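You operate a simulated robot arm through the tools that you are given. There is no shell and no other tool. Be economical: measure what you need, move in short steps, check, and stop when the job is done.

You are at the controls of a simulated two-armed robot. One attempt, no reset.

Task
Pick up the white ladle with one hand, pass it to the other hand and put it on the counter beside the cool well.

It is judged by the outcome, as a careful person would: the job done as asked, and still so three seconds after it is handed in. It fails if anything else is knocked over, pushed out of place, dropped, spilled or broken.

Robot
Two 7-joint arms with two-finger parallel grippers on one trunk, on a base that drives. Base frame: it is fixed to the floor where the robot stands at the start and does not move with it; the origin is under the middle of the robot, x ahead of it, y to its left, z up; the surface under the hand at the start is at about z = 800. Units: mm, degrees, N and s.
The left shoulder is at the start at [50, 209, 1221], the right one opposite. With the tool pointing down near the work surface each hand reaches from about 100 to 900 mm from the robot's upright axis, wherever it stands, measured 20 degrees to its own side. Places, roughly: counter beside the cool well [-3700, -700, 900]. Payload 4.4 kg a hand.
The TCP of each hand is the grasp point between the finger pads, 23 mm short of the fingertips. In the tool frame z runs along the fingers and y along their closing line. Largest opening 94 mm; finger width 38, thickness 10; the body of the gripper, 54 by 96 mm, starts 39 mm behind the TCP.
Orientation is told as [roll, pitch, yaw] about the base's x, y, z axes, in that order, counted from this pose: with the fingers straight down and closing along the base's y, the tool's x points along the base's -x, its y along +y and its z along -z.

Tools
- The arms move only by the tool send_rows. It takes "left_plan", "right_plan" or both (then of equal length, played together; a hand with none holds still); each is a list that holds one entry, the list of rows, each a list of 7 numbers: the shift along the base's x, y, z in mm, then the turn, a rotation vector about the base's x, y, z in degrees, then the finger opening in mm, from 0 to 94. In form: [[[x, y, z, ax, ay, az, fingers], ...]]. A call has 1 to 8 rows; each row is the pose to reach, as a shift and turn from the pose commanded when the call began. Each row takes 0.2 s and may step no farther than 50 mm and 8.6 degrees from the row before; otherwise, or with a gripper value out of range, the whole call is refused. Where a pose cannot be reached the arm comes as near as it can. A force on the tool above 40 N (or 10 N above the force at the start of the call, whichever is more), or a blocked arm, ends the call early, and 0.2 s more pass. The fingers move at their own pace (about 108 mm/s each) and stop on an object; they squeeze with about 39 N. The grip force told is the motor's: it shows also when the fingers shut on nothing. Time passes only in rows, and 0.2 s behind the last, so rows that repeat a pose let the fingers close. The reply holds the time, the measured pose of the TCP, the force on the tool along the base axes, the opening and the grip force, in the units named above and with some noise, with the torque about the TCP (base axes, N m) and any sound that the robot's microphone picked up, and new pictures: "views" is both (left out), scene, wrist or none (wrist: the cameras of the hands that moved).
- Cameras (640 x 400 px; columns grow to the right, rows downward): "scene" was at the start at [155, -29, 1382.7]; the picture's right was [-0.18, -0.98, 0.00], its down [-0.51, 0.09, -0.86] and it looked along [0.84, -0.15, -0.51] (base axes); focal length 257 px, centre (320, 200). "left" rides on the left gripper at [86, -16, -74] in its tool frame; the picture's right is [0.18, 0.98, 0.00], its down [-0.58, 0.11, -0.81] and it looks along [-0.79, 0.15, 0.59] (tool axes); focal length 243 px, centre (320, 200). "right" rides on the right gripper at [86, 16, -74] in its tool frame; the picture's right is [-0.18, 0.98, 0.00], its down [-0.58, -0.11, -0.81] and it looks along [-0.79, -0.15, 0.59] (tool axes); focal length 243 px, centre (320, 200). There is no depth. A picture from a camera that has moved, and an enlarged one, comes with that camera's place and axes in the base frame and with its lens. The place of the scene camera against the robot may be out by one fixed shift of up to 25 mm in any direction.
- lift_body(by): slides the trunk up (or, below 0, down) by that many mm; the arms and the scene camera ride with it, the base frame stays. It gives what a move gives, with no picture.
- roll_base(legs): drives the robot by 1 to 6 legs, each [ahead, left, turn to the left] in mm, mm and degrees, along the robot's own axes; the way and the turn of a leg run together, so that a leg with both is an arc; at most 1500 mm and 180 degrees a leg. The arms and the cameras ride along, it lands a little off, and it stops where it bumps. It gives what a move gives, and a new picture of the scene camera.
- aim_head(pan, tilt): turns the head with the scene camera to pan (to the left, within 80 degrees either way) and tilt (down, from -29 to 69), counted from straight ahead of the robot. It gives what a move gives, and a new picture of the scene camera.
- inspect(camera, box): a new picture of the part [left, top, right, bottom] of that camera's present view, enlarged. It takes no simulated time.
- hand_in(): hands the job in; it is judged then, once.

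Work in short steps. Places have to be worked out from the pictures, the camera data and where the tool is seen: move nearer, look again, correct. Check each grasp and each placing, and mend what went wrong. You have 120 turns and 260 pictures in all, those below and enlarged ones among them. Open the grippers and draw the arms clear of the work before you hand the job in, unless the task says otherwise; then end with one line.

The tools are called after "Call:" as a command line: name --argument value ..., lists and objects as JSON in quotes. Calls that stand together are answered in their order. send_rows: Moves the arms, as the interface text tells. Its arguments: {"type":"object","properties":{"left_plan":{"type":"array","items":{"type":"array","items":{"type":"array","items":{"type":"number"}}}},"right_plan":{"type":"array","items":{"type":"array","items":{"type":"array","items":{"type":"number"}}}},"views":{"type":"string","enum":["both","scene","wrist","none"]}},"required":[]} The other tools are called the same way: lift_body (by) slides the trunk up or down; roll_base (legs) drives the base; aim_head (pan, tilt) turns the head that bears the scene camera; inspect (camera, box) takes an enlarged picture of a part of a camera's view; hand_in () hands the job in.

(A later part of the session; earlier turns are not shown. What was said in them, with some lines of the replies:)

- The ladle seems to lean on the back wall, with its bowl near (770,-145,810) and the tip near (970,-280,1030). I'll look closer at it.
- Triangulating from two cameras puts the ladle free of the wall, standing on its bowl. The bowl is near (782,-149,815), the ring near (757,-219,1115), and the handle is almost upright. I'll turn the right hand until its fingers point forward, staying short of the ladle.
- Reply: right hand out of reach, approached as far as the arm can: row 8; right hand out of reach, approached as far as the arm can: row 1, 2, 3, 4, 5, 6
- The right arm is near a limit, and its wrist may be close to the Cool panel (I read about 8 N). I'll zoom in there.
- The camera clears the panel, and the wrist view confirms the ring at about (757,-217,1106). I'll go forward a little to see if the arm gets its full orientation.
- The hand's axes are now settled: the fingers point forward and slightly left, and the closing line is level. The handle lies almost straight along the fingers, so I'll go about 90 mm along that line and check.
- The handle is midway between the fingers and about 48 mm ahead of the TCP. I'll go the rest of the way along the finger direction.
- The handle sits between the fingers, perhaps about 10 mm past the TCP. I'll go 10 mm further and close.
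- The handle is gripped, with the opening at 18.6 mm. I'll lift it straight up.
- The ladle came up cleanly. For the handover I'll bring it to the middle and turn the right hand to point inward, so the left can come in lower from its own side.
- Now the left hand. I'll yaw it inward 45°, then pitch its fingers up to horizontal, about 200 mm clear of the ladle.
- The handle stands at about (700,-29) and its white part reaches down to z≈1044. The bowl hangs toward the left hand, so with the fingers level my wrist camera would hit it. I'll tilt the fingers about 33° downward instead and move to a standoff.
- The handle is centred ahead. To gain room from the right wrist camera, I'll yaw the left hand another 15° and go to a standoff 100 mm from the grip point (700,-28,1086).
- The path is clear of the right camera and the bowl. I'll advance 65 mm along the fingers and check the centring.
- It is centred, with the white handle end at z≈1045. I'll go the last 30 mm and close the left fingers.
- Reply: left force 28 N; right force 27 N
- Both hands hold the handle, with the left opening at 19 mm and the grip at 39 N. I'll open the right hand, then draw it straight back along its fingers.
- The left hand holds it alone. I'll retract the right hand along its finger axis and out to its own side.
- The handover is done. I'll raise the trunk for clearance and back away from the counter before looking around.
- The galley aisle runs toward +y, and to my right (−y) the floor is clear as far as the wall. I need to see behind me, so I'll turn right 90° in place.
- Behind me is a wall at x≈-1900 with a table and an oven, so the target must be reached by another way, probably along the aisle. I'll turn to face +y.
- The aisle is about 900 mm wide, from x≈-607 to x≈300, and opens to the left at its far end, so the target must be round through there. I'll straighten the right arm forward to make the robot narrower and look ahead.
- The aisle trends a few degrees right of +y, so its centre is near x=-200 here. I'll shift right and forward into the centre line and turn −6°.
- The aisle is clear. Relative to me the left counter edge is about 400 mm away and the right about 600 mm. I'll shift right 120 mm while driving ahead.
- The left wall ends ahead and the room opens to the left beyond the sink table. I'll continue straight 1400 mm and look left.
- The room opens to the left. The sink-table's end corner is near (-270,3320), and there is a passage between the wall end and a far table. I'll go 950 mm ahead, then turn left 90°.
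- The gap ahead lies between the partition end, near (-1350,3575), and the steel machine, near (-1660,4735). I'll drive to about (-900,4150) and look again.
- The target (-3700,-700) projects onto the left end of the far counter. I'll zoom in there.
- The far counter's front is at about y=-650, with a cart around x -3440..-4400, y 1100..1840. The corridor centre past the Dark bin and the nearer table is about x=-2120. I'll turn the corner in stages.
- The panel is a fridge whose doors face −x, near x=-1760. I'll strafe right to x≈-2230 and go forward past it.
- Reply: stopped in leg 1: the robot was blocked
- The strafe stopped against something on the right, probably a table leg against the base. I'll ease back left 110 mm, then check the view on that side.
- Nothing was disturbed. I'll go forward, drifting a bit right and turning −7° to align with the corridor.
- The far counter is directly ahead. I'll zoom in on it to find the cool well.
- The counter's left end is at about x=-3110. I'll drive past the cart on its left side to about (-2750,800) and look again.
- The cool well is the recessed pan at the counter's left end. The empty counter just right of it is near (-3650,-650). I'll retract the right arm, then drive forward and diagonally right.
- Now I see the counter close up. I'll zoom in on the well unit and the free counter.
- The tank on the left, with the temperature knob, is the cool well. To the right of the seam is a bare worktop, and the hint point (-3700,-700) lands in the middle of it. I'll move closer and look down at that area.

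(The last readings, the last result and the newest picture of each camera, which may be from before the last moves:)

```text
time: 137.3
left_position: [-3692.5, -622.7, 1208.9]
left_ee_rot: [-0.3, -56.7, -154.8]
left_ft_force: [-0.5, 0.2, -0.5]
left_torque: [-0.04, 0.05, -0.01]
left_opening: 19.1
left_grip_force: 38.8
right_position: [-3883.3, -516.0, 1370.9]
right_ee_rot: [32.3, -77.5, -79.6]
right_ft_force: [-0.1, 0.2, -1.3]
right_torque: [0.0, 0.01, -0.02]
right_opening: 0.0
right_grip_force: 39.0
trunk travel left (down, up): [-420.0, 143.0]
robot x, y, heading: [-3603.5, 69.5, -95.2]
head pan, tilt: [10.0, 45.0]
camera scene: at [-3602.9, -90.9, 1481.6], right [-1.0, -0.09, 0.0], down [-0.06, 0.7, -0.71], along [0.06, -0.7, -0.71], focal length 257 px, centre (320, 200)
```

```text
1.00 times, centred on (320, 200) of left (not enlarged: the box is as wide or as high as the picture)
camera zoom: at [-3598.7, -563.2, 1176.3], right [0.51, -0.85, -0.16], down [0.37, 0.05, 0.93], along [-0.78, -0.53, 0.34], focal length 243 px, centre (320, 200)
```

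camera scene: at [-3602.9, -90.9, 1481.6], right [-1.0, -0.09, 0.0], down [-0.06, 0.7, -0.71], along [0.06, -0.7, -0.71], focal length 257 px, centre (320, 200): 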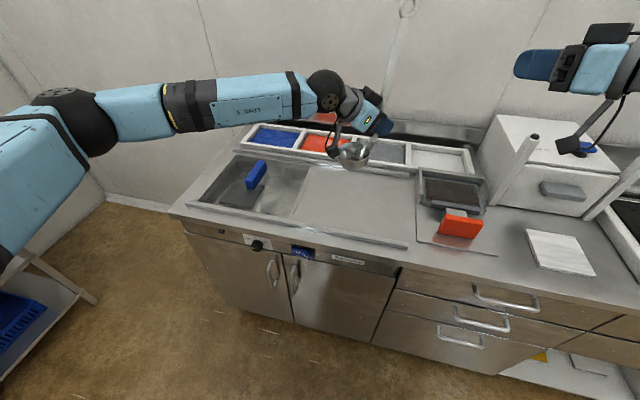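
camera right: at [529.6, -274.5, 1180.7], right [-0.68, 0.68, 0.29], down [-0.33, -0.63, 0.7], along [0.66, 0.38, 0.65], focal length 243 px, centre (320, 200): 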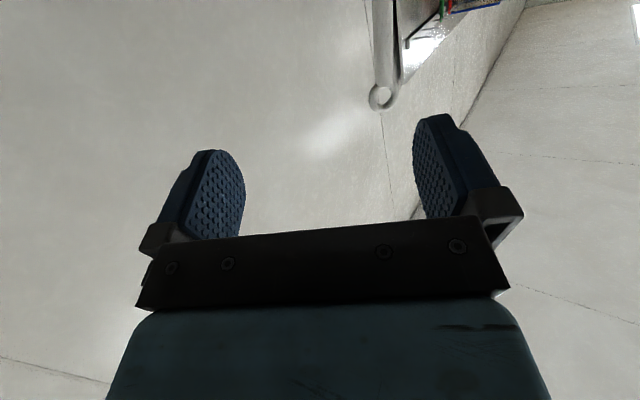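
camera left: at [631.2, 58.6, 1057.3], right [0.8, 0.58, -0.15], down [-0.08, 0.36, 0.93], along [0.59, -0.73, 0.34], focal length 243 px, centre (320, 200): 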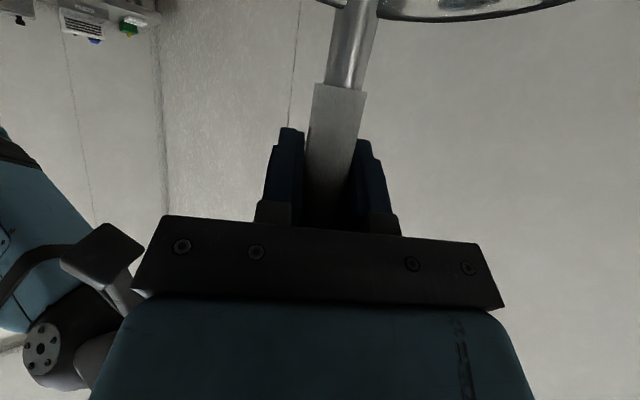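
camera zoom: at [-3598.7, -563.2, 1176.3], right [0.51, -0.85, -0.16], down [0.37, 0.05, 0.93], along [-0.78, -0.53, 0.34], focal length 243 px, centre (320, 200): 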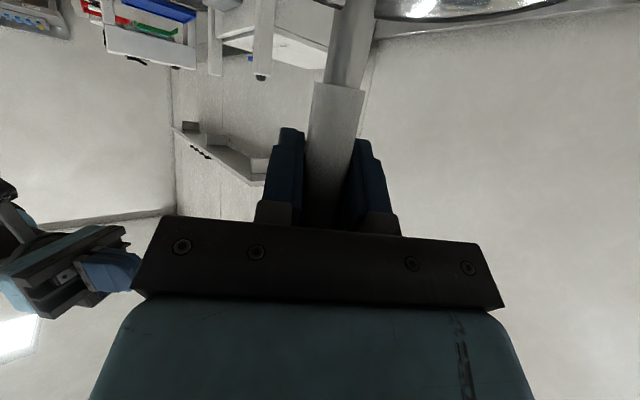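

The view confirms it. The open recess on the left is the cool well, and the bare flat to its right spans about x -3560..-3800, y -540..-835. I'll drive 75 mm ahead so the ladle is over its middle, then lower it to about 25 mm above.

Call:
roll_base --legs '[[75, -5, 0]]'

Call:
send_rows --left_plan '[[[0, 0, -30, 0, 0, 0, 0], [0, 0, -60, 0, 0, 0, 0], [0, 0, -90, 0, 0, 0, 0], [0, 0, -120, 0, 0, 0, 0], [0, 0, -145, 0, 0, 0, 0], [0, 0, -165, 0, 0, 0, 0], [0, 0, -165, 0, 0, 0, 0]]]'

Call:
inspect --camera "scene" --box '[240, 80, 480, 280]'

```text
time: 138.4
left_position: [-3705.1, -700.0, 1208.2]
left_ee_rot: [-0.2, -56.8, -154.9]
left_ft_force: [0.1, -1.1, -2.2]
left_torque: [0.01, 0.05, 0.0]
left_opening: 18.9
left_grip_force: 39.4
right_position: [-3895.6, -591.1, 1370.8]
right_ee_rot: [32.2, -77.6, -79.8]
right_ft_force: [0.0, -0.8, -0.5]
right_torque: [0.02, 0.02, -0.02]
right_opening: 0.0
right_grip_force: 38.6
trunk travel left (down, up): [-420.0, 143.0]
robot x, y, heading: [-3613.6, -2.2, -95.0]
head pan, tilt: [10.0, 45.0]
camera scene: at [-3614.6, -166.3, 1481.7], right [-1.0, -0.09, 0.0], down [-0.06, 0.7, -0.71], along [0.06, -0.7, -0.71], focal length 257 px, centre (320, 200)
```

scene: 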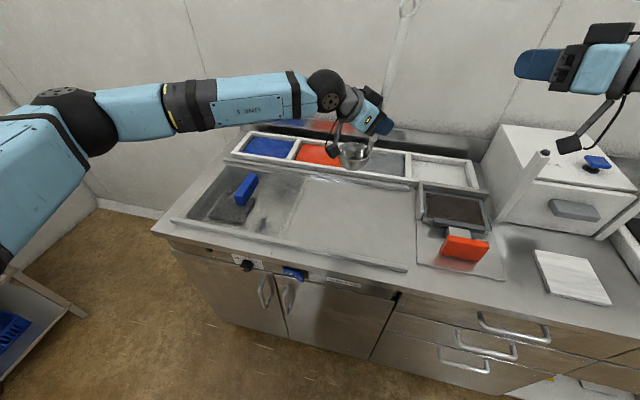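

```text
time: 140.0
left_position: [-3705.9, -699.5, 1041.3]
left_ee_rot: [-0.2, -56.8, -155.0]
left_ft_force: [0.6, -0.3, -2.2]
left_torque: [-0.05, 0.05, 0.01]
left_opening: 18.9
left_grip_force: 39.0
right_position: [-3895.3, -590.1, 1371.3]
right_ee_rot: [32.2, -77.5, -79.8]
right_ft_force: [-0.8, -0.3, -0.6]
right_torque: [-0.02, -0.04, -0.04]
right_opening: 0.2
right_grip_force: 39.0
trunk travel left (down, up): [-420.0, 143.0]
robot x, y, heading: [-3614.0, -0.7, -94.8]
head pan, tilt: [10.0, 45.0]
camera scene: at [-3614.6, -166.2, 1481.6], right [-1.0, -0.08, 0.0], down [-0.06, 0.7, -0.71], along [0.06, -0.7, -0.71], focal length 257 px, centre (320, 200)
camera left: at [-3611.1, -639.4, 1010.0], right [0.51, -0.85, -0.16], down [0.37, 0.05, 0.93], along [-0.78, -0.53, 0.34], focal length 243 px, centre (320, 200)
```

scene: 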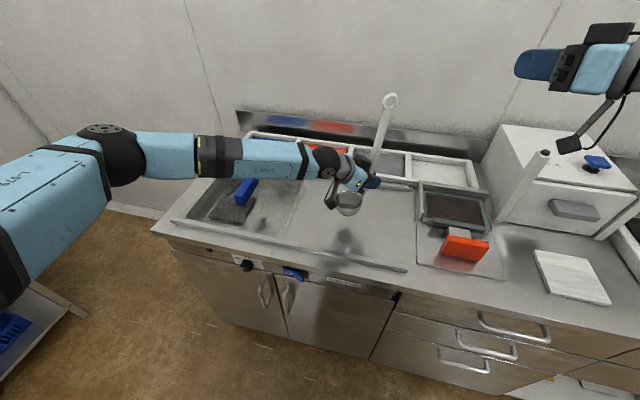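
left: 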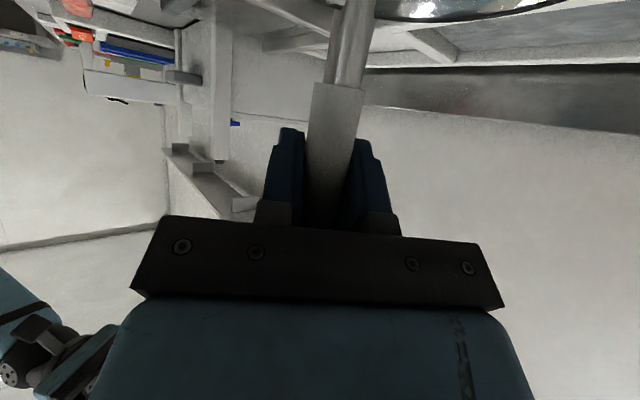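

```text
2.00 times, centred on (360, 180) of scene
camera zoom: at [-3614.6, -166.2, 1481.6], right [-1.0, -0.08, 0.0], down [-0.06, 0.7, -0.71], along [0.06, -0.7, -0.71], focal length 515 px, centre (240, 240)
```

zoom: 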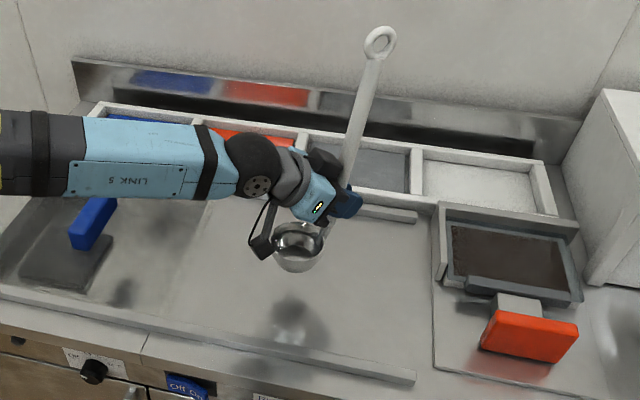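

The ladle hangs over the middle of the bare flat. I'll lower it 24 mm, then continue in small steps while watching the force.

Call:
send_rows --left_plan '[[[0, 0, -8, 0, 0, 0, 0], [0, 0, -16, 0, 0, 0, 0], [0, 0, -22, 0, 0, 0, 0], [0, 0, -25, 0, 0, 0, 0], [0, 0, -28, 0, 0, 0, 0], [0, 0, -28, 0, 0, 0, 0]]]' --views "scene"

Call:
inspect --camera "scene" --box '[280, 130, 440, 270]'

```text
time: 141.4
left_position: [-3704.1, -698.7, 1014.4]
left_ee_rot: [-0.2, -56.9, -154.9]
left_ft_force: [0.7, 0.2, -1.9]
left_torque: [-0.01, 0.04, 0.03]
left_opening: 18.9
left_grip_force: 38.2
right_position: [-3895.3, -589.8, 1371.7]
right_ee_rot: [32.3, -77.5, -79.8]
right_ft_force: [-0.2, 1.0, -0.4]
right_torque: [-0.01, 0.02, 0.0]
right_opening: 0.0
right_grip_force: 38.8
trunk travel left (down, up): [-420.0, 143.0]
robot x, y, heading: [-3615.0, -7.4, -95.0]
head pan, tilt: [10.0, 45.0]
camera scene: at [-3614.6, -166.4, 1481.6], right [-1.0, -0.09, 0.0], down [-0.06, 0.7, -0.71], along [0.06, -0.7, -0.71], focal length 257 px, centre (320, 200)
```

scene: 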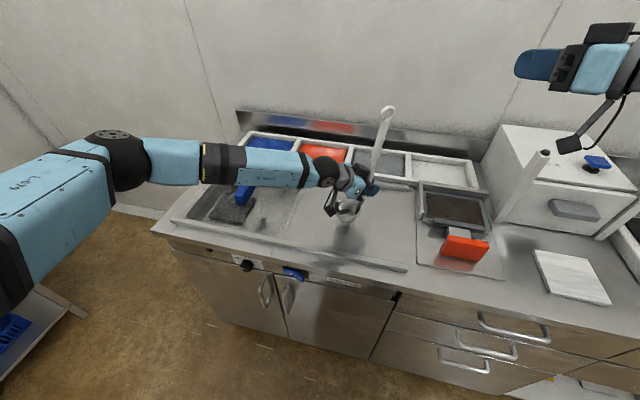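

```text
2.86 times, centred on (360, 200) of scene
camera zoom: at [-3614.6, -166.4, 1481.6], right [-1.0, -0.09, 0.0], down [-0.06, 0.7, -0.71], along [0.06, -0.7, -0.71], focal length 735 px, centre (206, 200)
```

zoom: 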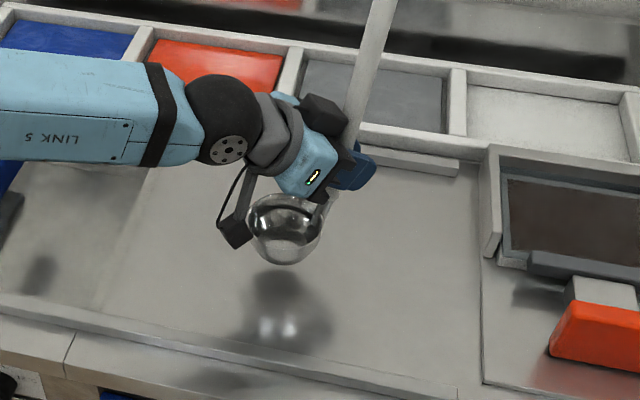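

There's no contact yet. I'll go lower by 3 mm steps.

Call:
send_rows --left_plan '[[[0, 0, -3, 0, 0, 0, 0], [0, 0, -6, 0, 0, 0, 0], [0, 0, -9, 0, 0, 0, 0], [0, 0, -9, 0, 0, 0, 0]]]' --views "none"

Call:
inspect --camera "scene" --box '[280, 130, 440, 270]'

```text
time: 142.4
left_position: [-3703.6, -698.8, 1007.5]
left_ee_rot: [-0.2, -56.8, -154.9]
left_ft_force: [0.6, -0.5, -1.6]
left_torque: [-0.07, 0.03, 0.02]
left_opening: 18.9
left_grip_force: 38.7
right_position: [-3895.6, -590.2, 1370.1]
right_ee_rot: [32.2, -77.5, -79.8]
right_ft_force: [-0.2, 0.1, 0.0]
right_torque: [-0.02, -0.01, -0.01]
right_opening: 0.0
right_grip_force: 38.8
trunk travel left (down, up): [-420.0, 143.0]
robot x, y, heading: [-3613.6, -7.0, -94.9]
head pan, tilt: [10.0, 45.0]
```

```text
2.86 times, centred on (360, 200) of scene
camera zoom: at [-3614.6, -166.3, 1481.6], right [-1.0, -0.09, 0.0], down [-0.06, 0.7, -0.71], along [0.06, -0.7, -0.71], focal length 735 px, centre (206, 200)
```

zoom: 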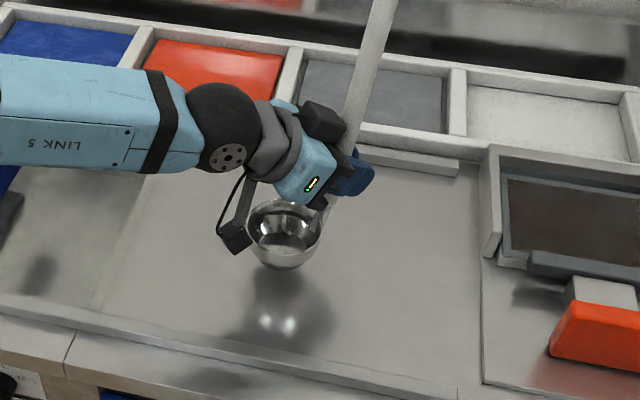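

It's still above the surface, going by the shadow gap. I'll keep lowering.

Call:
send_rows --left_plan '[[[0, 0, -3, 0, 0, 0, 0], [0, 0, -6, 0, 0, 0, 0], [0, 0, -9, 0, 0, 0, 0], [0, 0, -12, 0, 0, 0, 0], [0, 0, -12, 0, 0, 0, 0]]]' --views "none"

Call:
inspect --camera "scene" --box '[280, 130, 440, 270]'

```text
time: 143.6
left_position: [-3704.4, -699.3, 994.4]
left_ee_rot: [-0.1, -56.8, -154.9]
left_ft_force: [0.5, 0.4, -0.7]
left_torque: [-0.01, 0.05, 0.01]
left_opening: 18.9
left_grip_force: 39.0
right_position: [-3895.4, -589.6, 1370.0]
right_ee_rot: [32.2, -77.5, -79.8]
right_ft_force: [0.7, -0.1, -0.3]
right_torque: [0.03, -0.01, -0.03]
right_opening: 0.2
right_grip_force: 38.9
trunk travel left (down, up): [-420.0, 143.0]
robot x, y, heading: [-3616.8, -5.3, -95.0]
head pan, tilt: [10.0, 45.0]
```

```text
2.86 times, centred on (360, 200) of scene
camera zoom: at [-3614.6, -166.3, 1481.6], right [-1.0, -0.09, 0.0], down [-0.06, 0.7, -0.71], along [0.06, -0.7, -0.71], focal length 735 px, centre (206, 200)
```

zoom: 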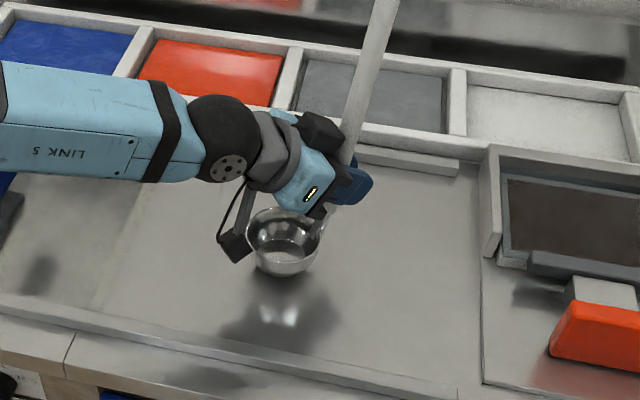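

It's closer but still has a gap. I'll keep going down in 3 mm steps.

Call:
send_rows --left_plan '[[[0, 0, -3, 0, 0, 0, 0], [0, 0, -6, 0, 0, 0, 0], [0, 0, -9, 0, 0, 0, 0], [0, 0, -12, 0, 0, 0, 0], [0, 0, -12, 0, 0, 0, 0]]]' --views "none"

Call:
inspect --camera "scene" --box '[280, 130, 440, 270]'

```text
time: 144.8
left_position: [-3705.1, -700.2, 982.5]
left_ee_rot: [-0.2, -56.8, -154.9]
left_ft_force: [0.3, -0.6, -0.4]
left_torque: [-0.04, -0.07, -0.05]
left_opening: 19.0
left_grip_force: 38.6
right_position: [-3894.9, -589.9, 1370.9]
right_ee_rot: [32.1, -77.6, -79.7]
right_ft_force: [-0.8, -0.2, 0.6]
right_torque: [0.02, 0.0, -0.01]
right_opening: 0.0
right_grip_force: 38.8
trunk travel left (down, up): [-420.0, 143.0]
robot x, y, heading: [-3616.6, -7.0, -94.6]
head pan, tilt: [10.0, 45.0]
```

```text
2.86 times, centred on (360, 200) of scene
camera zoom: at [-3614.6, -166.3, 1481.6], right [-1.0, -0.09, 0.0], down [-0.06, 0.7, -0.71], along [0.06, -0.7, -0.71], focal length 735 px, centre (206, 200)
```

zoom: 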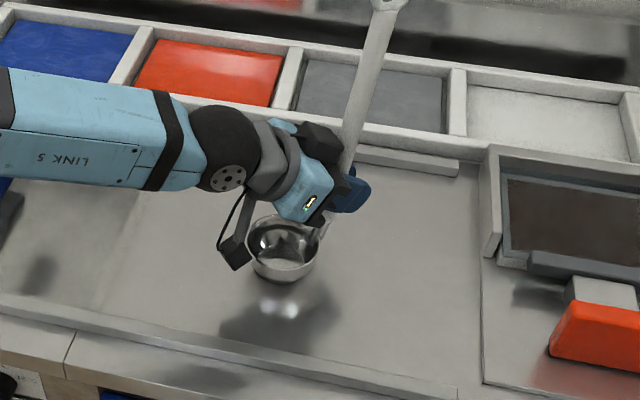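

The contact shadow has almost met the bowl. I'll do a few 2 mm steps and read the force.

Call:
send_rows --left_plan '[[[0, 0, -2, 0, 0, 0, 0], [0, 0, -4, 0, 0, 0, 0], [0, 0, -4, 0, 0, 0, 0]]]' --views "none"

Call:
inspect --camera "scene" --box '[310, 180, 390, 250]'

```text
time: 145.6
left_position: [-3705.3, -698.1, 981.2]
left_ee_rot: [0.1, -57.0, -155.2]
left_ft_force: [-4.5, -4.0, 18.0]
left_torque: [0.22, -0.91, -0.1]
left_opening: 19.1
left_grip_force: 39.1
right_position: [-3896.1, -589.5, 1370.7]
right_ee_rot: [32.1, -77.6, -79.8]
right_ft_force: [0.8, -0.4, 0.9]
right_torque: [0.02, 0.01, -0.01]
right_opening: 0.1
right_grip_force: 38.7
trunk travel left (down, up): [-420.0, 143.0]
robot x, y, heading: [-3613.0, -0.5, -95.1]
head pan, tilt: [10.0, 45.0]
```

```text
5.71 times, centred on (350, 215) of scene
camera zoom: at [-3615.2, -164.4, 1482.0], right [-1.0, -0.08, 0.0], down [-0.06, 0.7, -0.71], along [0.06, -0.71, -0.71], focal length 1471 px, centre (149, 114)
```

zoom: 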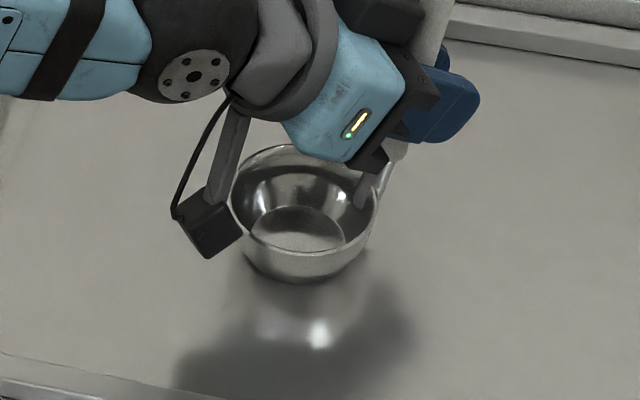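

That's contact at TCP z≈982, with 18 N pushing up, and the bowl has a flat base. I'll ease up 3 mm to unload, then open the fingers a little and watch.

Call:
send_rows --left_plan '[[[0, 0, 1.5, 0, 0, 0, 0], [0, 0, 3, 0, 0, 0, 0], [0, 0, 3, 0, 0, 0, 0]]]' --views "none"

```text
time: 146.4
left_position: [-3705.0, -697.7, 981.4]
left_ee_rot: [-0.2, -56.7, -155.0]
left_ft_force: [-1.9, -0.5, 6.9]
left_torque: [-0.05, -0.02, -0.03]
left_opening: 19.1
left_grip_force: 38.8
right_position: [-3894.9, -589.1, 1371.1]
right_ee_rot: [32.2, -77.6, -79.8]
right_ft_force: [-0.4, 0.0, 0.2]
right_torque: [-0.02, 0.02, -0.02]
right_opening: 0.0
right_grip_force: 39.2
trunk travel left (down, up): [-420.0, 143.0]
robot x, y, heading: [-3608.7, -4.2, -95.0]
head pan, tilt: [10.0, 45.0]
```

The force is 7 N with no torque. I'll ease up 1 mm more and open slightly, to 27 mm, to see if it stands.

Call:
send_rows --left_plan '[[[0, 0, 1, 0, 0, 0, 0], [0, 0, 1, 0, 0, 0, 0], [0, 0, 1, 0, 0, 0, 22], [0, 0, 1, 0, 0, 0, 27], [0, 0, 1, 0, 0, 0, 27], [0, 0, 1, 0, 0, 0, 27], [0, 0, 1, 0, 0, 0, 27]]]'

Call:
inspect --camera "scene" --box '[310, 130, 430, 240]'

```text
time: 148.0
left_position: [-3704.4, -699.5, 983.1]
left_ee_rot: [-0.2, -56.8, -154.9]
left_ft_force: [-0.1, 0.5, -0.5]
left_torque: [0.01, -0.03, -0.03]
left_opening: 26.9
left_grip_force: 0.0
right_position: [-3895.0, -590.1, 1369.8]
right_ee_rot: [32.2, -77.4, -79.8]
right_ft_force: [-0.3, 0.1, 0.4]
right_torque: [-0.02, 0.0, -0.01]
right_opening: 0.1
right_grip_force: 39.1
trunk travel left (down, up): [-420.0, 143.0]
robot x, y, heading: [-3615.8, -7.5, -95.2]
head pan, tilt: [10.0, 45.0]
camera scene: at [-3614.6, -166.2, 1481.6], right [-1.0, -0.09, 0.0], down [-0.06, 0.7, -0.71], along [0.06, -0.7, -0.71], focal length 257 px, centre (320, 200)
camera left: at [-3611.2, -638.8, 950.7], right [0.51, -0.85, -0.16], down [0.37, 0.05, 0.93], along [-0.78, -0.53, 0.34], focal length 243 px, centre (320, 200)
```

scene: 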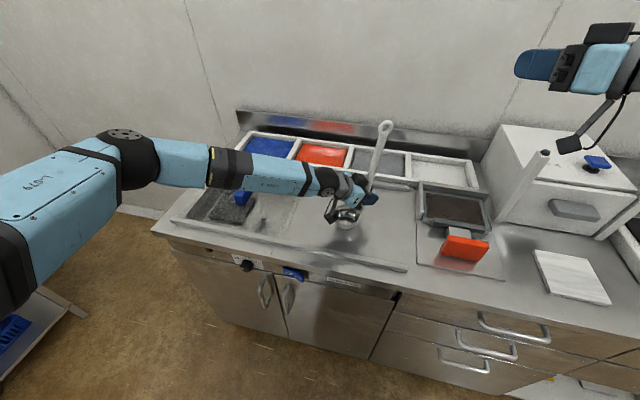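
left: 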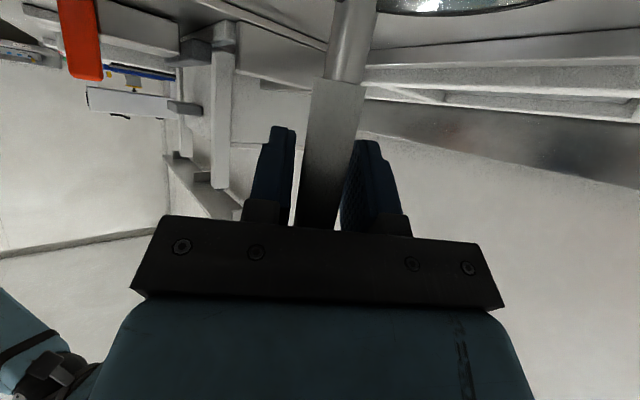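

```text
3.64 times, centred on (370, 185) of scene
camera zoom: at [-3614.6, -166.2, 1481.6], right [-1.0, -0.09, 0.0], down [-0.06, 0.7, -0.71], along [0.06, -0.7, -0.71], focal length 936 px, centre (138, 254)
```

zoom: 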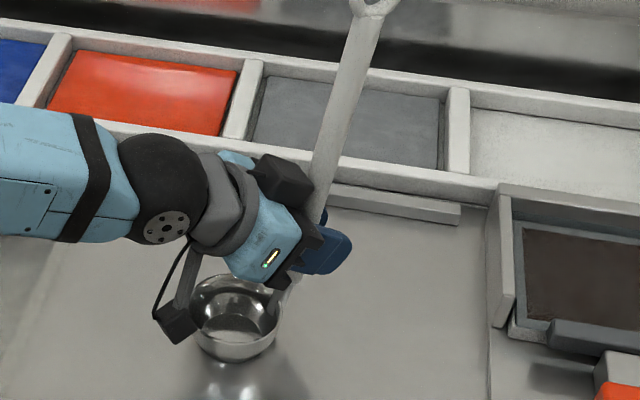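

The handle stands free, with gaps on both sides and no force. I'll open fully and wait to check it stays still.

Call:
send_rows --left_plan '[[[0, 0, 0, 0, 0, 0, 40], [0, 0, 0, 0, 0, 0, 60], [0, 0, 0, 0, 0, 0, 94], [0, 0, 0, 0, 0, 0, 94], [0, 0, 0, 0, 0, 0, 94], [0, 0, 0, 0, 0, 0, 94], [0, 0, 0, 0, 0, 0, 94], [0, 0, 0, 0, 0, 0, 94]]]'

Call:
inspect --camera "scene" --box '[310, 130, 430, 240]'

```text
time: 149.8
left_position: [-3704.4, -699.6, 984.4]
left_ee_rot: [-0.2, -56.8, -154.9]
left_ft_force: [-0.1, -0.6, 0.1]
left_torque: [-0.04, 0.02, -0.01]
left_opening: 93.9
left_grip_force: 0.1
right_position: [-3895.3, -590.1, 1370.8]
right_ee_rot: [32.2, -77.5, -79.8]
right_ft_force: [0.3, 0.2, -0.7]
right_torque: [0.02, 0.02, -0.01]
right_opening: 0.0
right_grip_force: 39.0
trunk travel left (down, up): [-420.0, 143.0]
robot x, y, heading: [-3612.1, -6.2, -95.0]
head pan, tilt: [10.0, 45.0]
camera scene: at [-3614.6, -166.2, 1481.6], right [-1.0, -0.09, 0.0], down [-0.06, 0.7, -0.71], along [0.06, -0.7, -0.71], focal length 257 px, centre (320, 200)
camera left: at [-3611.2, -638.8, 950.7], right [0.51, -0.85, -0.16], down [0.37, 0.05, 0.93], along [-0.78, -0.53, 0.34], focal length 243 px, centre (320, 200)
```

scene: 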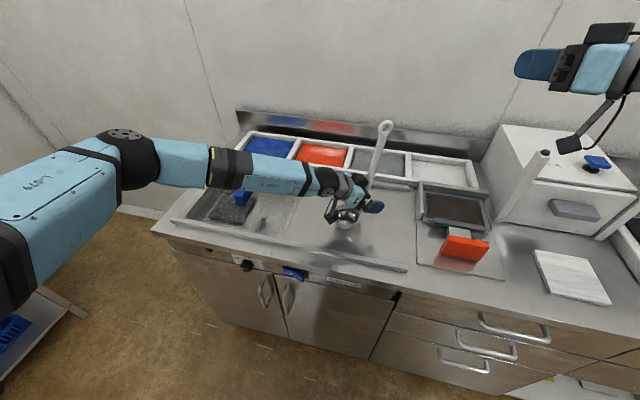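
left: 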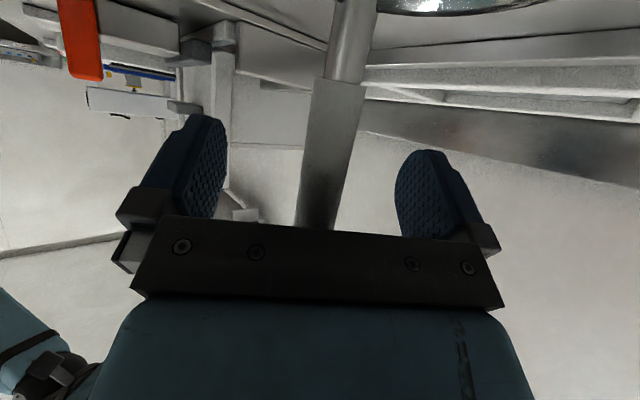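

```text
3.64 times, centred on (370, 185) of scene
camera zoom: at [-3614.6, -166.2, 1481.6], right [-1.0, -0.09, 0.0], down [-0.06, 0.7, -0.71], along [0.06, -0.7, -0.71], focal length 936 px, centre (138, 254)
```

zoom: 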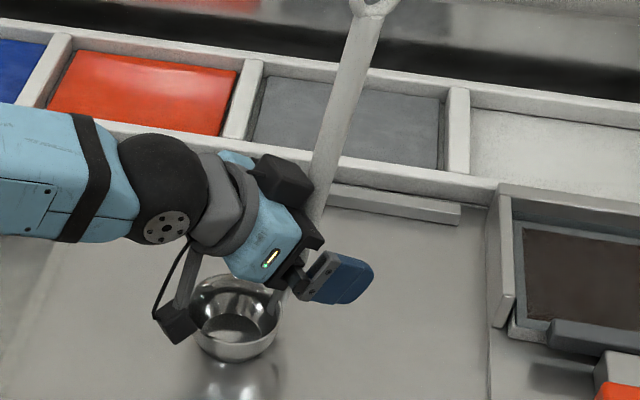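

The ladle has not moved. I'll retract straight back along the finger axis, which goes up and away from the bowl.

Call:
send_rows --left_plan '[[[8, 4, 6, 0, 0, 0, 94], [19, 9, 14, 0, 0, 0, 94], [38, 18, 28, 0, 0, 0, 94], [61, 28, 44, 0, 0, 0, 94], [84, 39, 61, 0, 0, 0, 94], [114, 53, 83, 0, 0, 0, 94], [144, 67, 110, 0, 0, 0, 94]]]'

Call:
inspect --camera "scene" --box '[300, 100, 440, 240]'

```text
time: 151.4
left_position: [-3560.0, -632.8, 1094.5]
left_ee_rot: [-0.1, -56.9, -155.1]
left_ft_force: [1.3, 0.5, -0.3]
left_torque: [0.03, -0.01, 0.02]
left_opening: 93.9
left_grip_force: 0.1
right_position: [-3894.2, -588.3, 1371.5]
right_ee_rot: [31.9, -77.6, -79.4]
right_ft_force: [1.4, -0.5, 0.5]
right_torque: [-0.03, 0.0, -0.03]
right_opening: 0.0
right_grip_force: 39.4
trunk travel left (down, up): [-420.0, 143.0]
robot x, y, heading: [-3614.6, -7.9, -95.0]
head pan, tilt: [10.0, 45.0]
camera scene: at [-3613.2, -164.7, 1481.8], right [-1.0, -0.08, 0.0], down [-0.06, 0.7, -0.71], along [0.06, -0.71, -0.71], focal length 257 px, centre (320, 200)
camera left: at [-3466.2, -570.8, 1061.7], right [0.5, -0.85, -0.16], down [0.37, 0.05, 0.93], along [-0.78, -0.53, 0.34], focal length 243 px, centre (320, 200)
```

scene: 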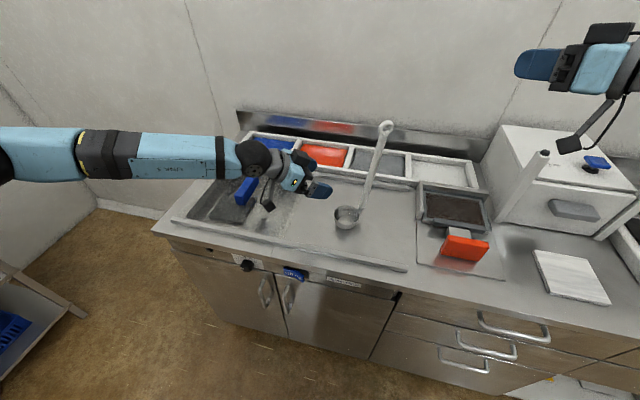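
left: 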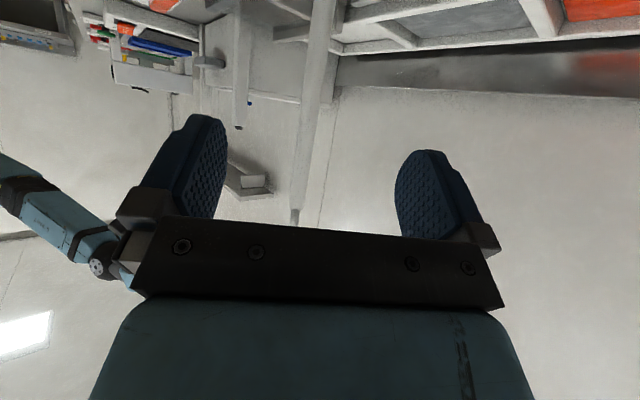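

```text
2.86 times, centred on (370, 170) of scene
camera zoom: at [-3613.2, -164.7, 1481.8], right [-1.0, -0.08, 0.0], down [-0.06, 0.7, -0.71], along [0.06, -0.71, -0.71], focal length 735 px, centre (177, 286)
```

zoom: 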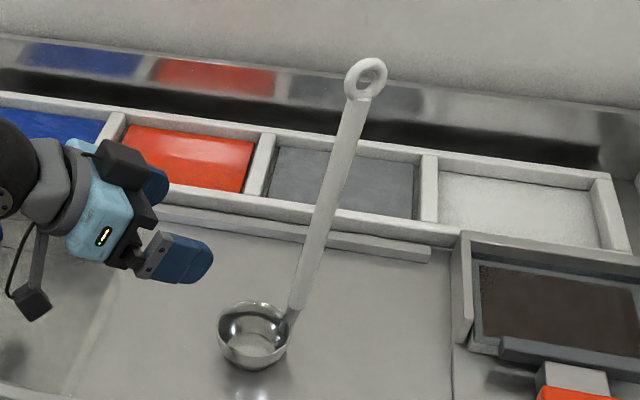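

The ladle stands steadily on the counter, in the clear. I'll back the robot away, open the right gripper, and take a last look.

Call:
roll_base --legs '[[-300, 0, 0]]'

Call:
send_rows --right_plan '[[[0, 0, 0, 0, 0, 0, 60], [0, 0, 0, 0, 0, 0, 94], [0, 0, 0, 0, 0, 0, 94], [0, 0, 0, 0, 0, 0, 94], [0, 0, 0, 0, 0, 0, 94]]]' --views "scene"

Call:
inspect --camera "scene" --box '[180, 60, 520, 260]'

```text
time: 153.4
left_position: [-3536.2, -337.6, 1093.1]
left_ee_rot: [-0.2, -56.9, -155.1]
left_ft_force: [0.0, 0.2, 0.6]
left_torque: [-0.03, -0.01, 0.04]
left_opening: 93.9
left_grip_force: 0.1
right_position: [-3871.4, -294.4, 1370.2]
right_ee_rot: [32.2, -77.5, -80.1]
right_ft_force: [0.1, 0.4, -0.5]
right_torque: [0.01, -0.01, -0.04]
right_opening: 0.0
right_grip_force: 39.3
trunk travel left (down, up): [-420.0, 143.0]
robot x, y, heading: [-3587.8, 289.0, -95.4]
head pan, tilt: [10.0, 45.0]
camera scene: at [-3588.1, 128.2, 1481.6], right [-1.0, -0.08, 0.0], down [-0.06, 0.7, -0.71], along [0.06, -0.7, -0.71], focal length 257 px, centre (320, 200)
```

scene: 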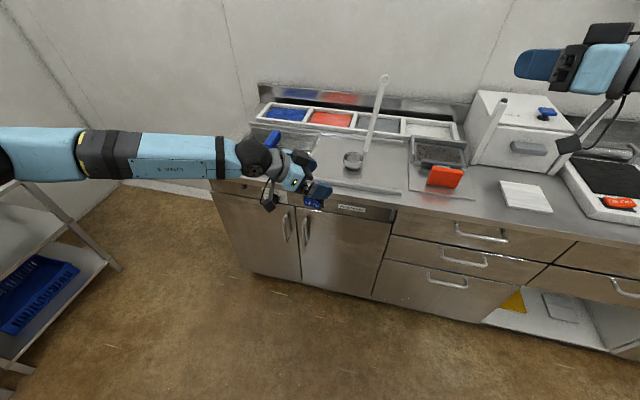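

```text
time: 154.6
left_position: [-3536.1, -338.2, 1092.9]
left_ee_rot: [-0.2, -56.8, -155.1]
left_ft_force: [0.2, -0.2, -0.5]
left_torque: [0.02, 0.03, -0.02]
left_opening: 94.1
left_grip_force: 0.0
right_position: [-3870.0, -293.8, 1371.0]
right_ee_rot: [32.2, -77.4, -80.0]
right_ft_force: [-0.3, -0.2, -0.2]
right_torque: [0.01, 0.02, 0.01]
right_opening: 94.1
right_grip_force: 0.1
trunk travel left (down, up): [-420.0, 143.0]
robot x, y, heading: [-3583.8, 291.3, -95.6]
head pan, tilt: [10.0, 45.0]
camera scene: at [-3588.1, 128.5, 1481.6], right [-1.0, -0.08, 0.0], down [-0.06, 0.7, -0.71], along [0.06, -0.7, -0.71], focal length 257 px, centre (320, 200)
```

scene: 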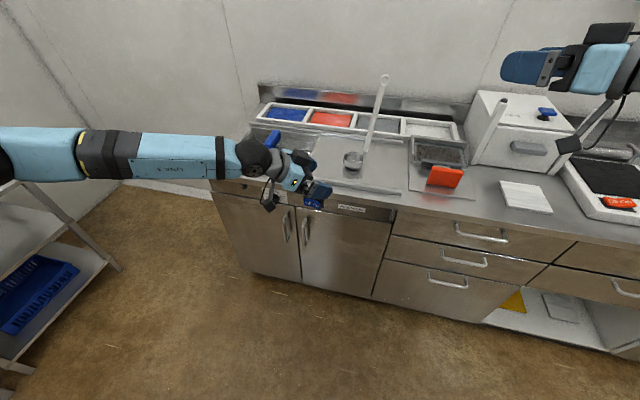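

```text
1.88 times, centred on (350, 160) of scene
camera zoom: at [-3588.1, 128.5, 1481.6], right [-1.0, -0.08, 0.0], down [-0.06, 0.7, -0.71], along [0.06, -0.7, -0.71], focal length 484 px, centre (264, 275)
```

zoom: 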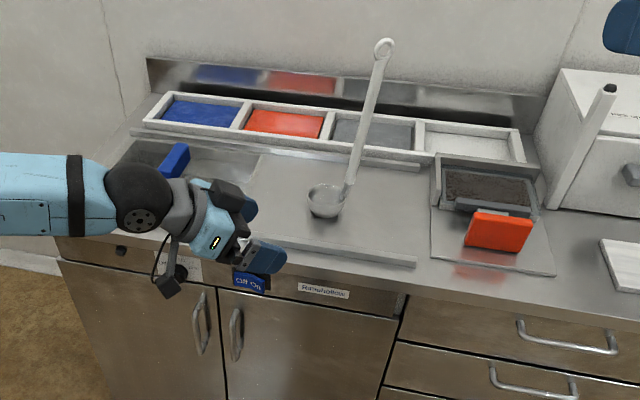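

The ladle stands still on the counter beside the cool well. Both grippers are open and clear, and nothing around it has been disturbed, so I'm handing in.

Call:
hand_in

```text
The job is handed in.
```

I picked up the white ladle with the right hand, passed it to the left, and stood it upright on the bare counter just right of the cool well. Both grippers are open and clear. On the way the base once stopped against something by a table, probably a leg; I backed off and saw nothing displaced.
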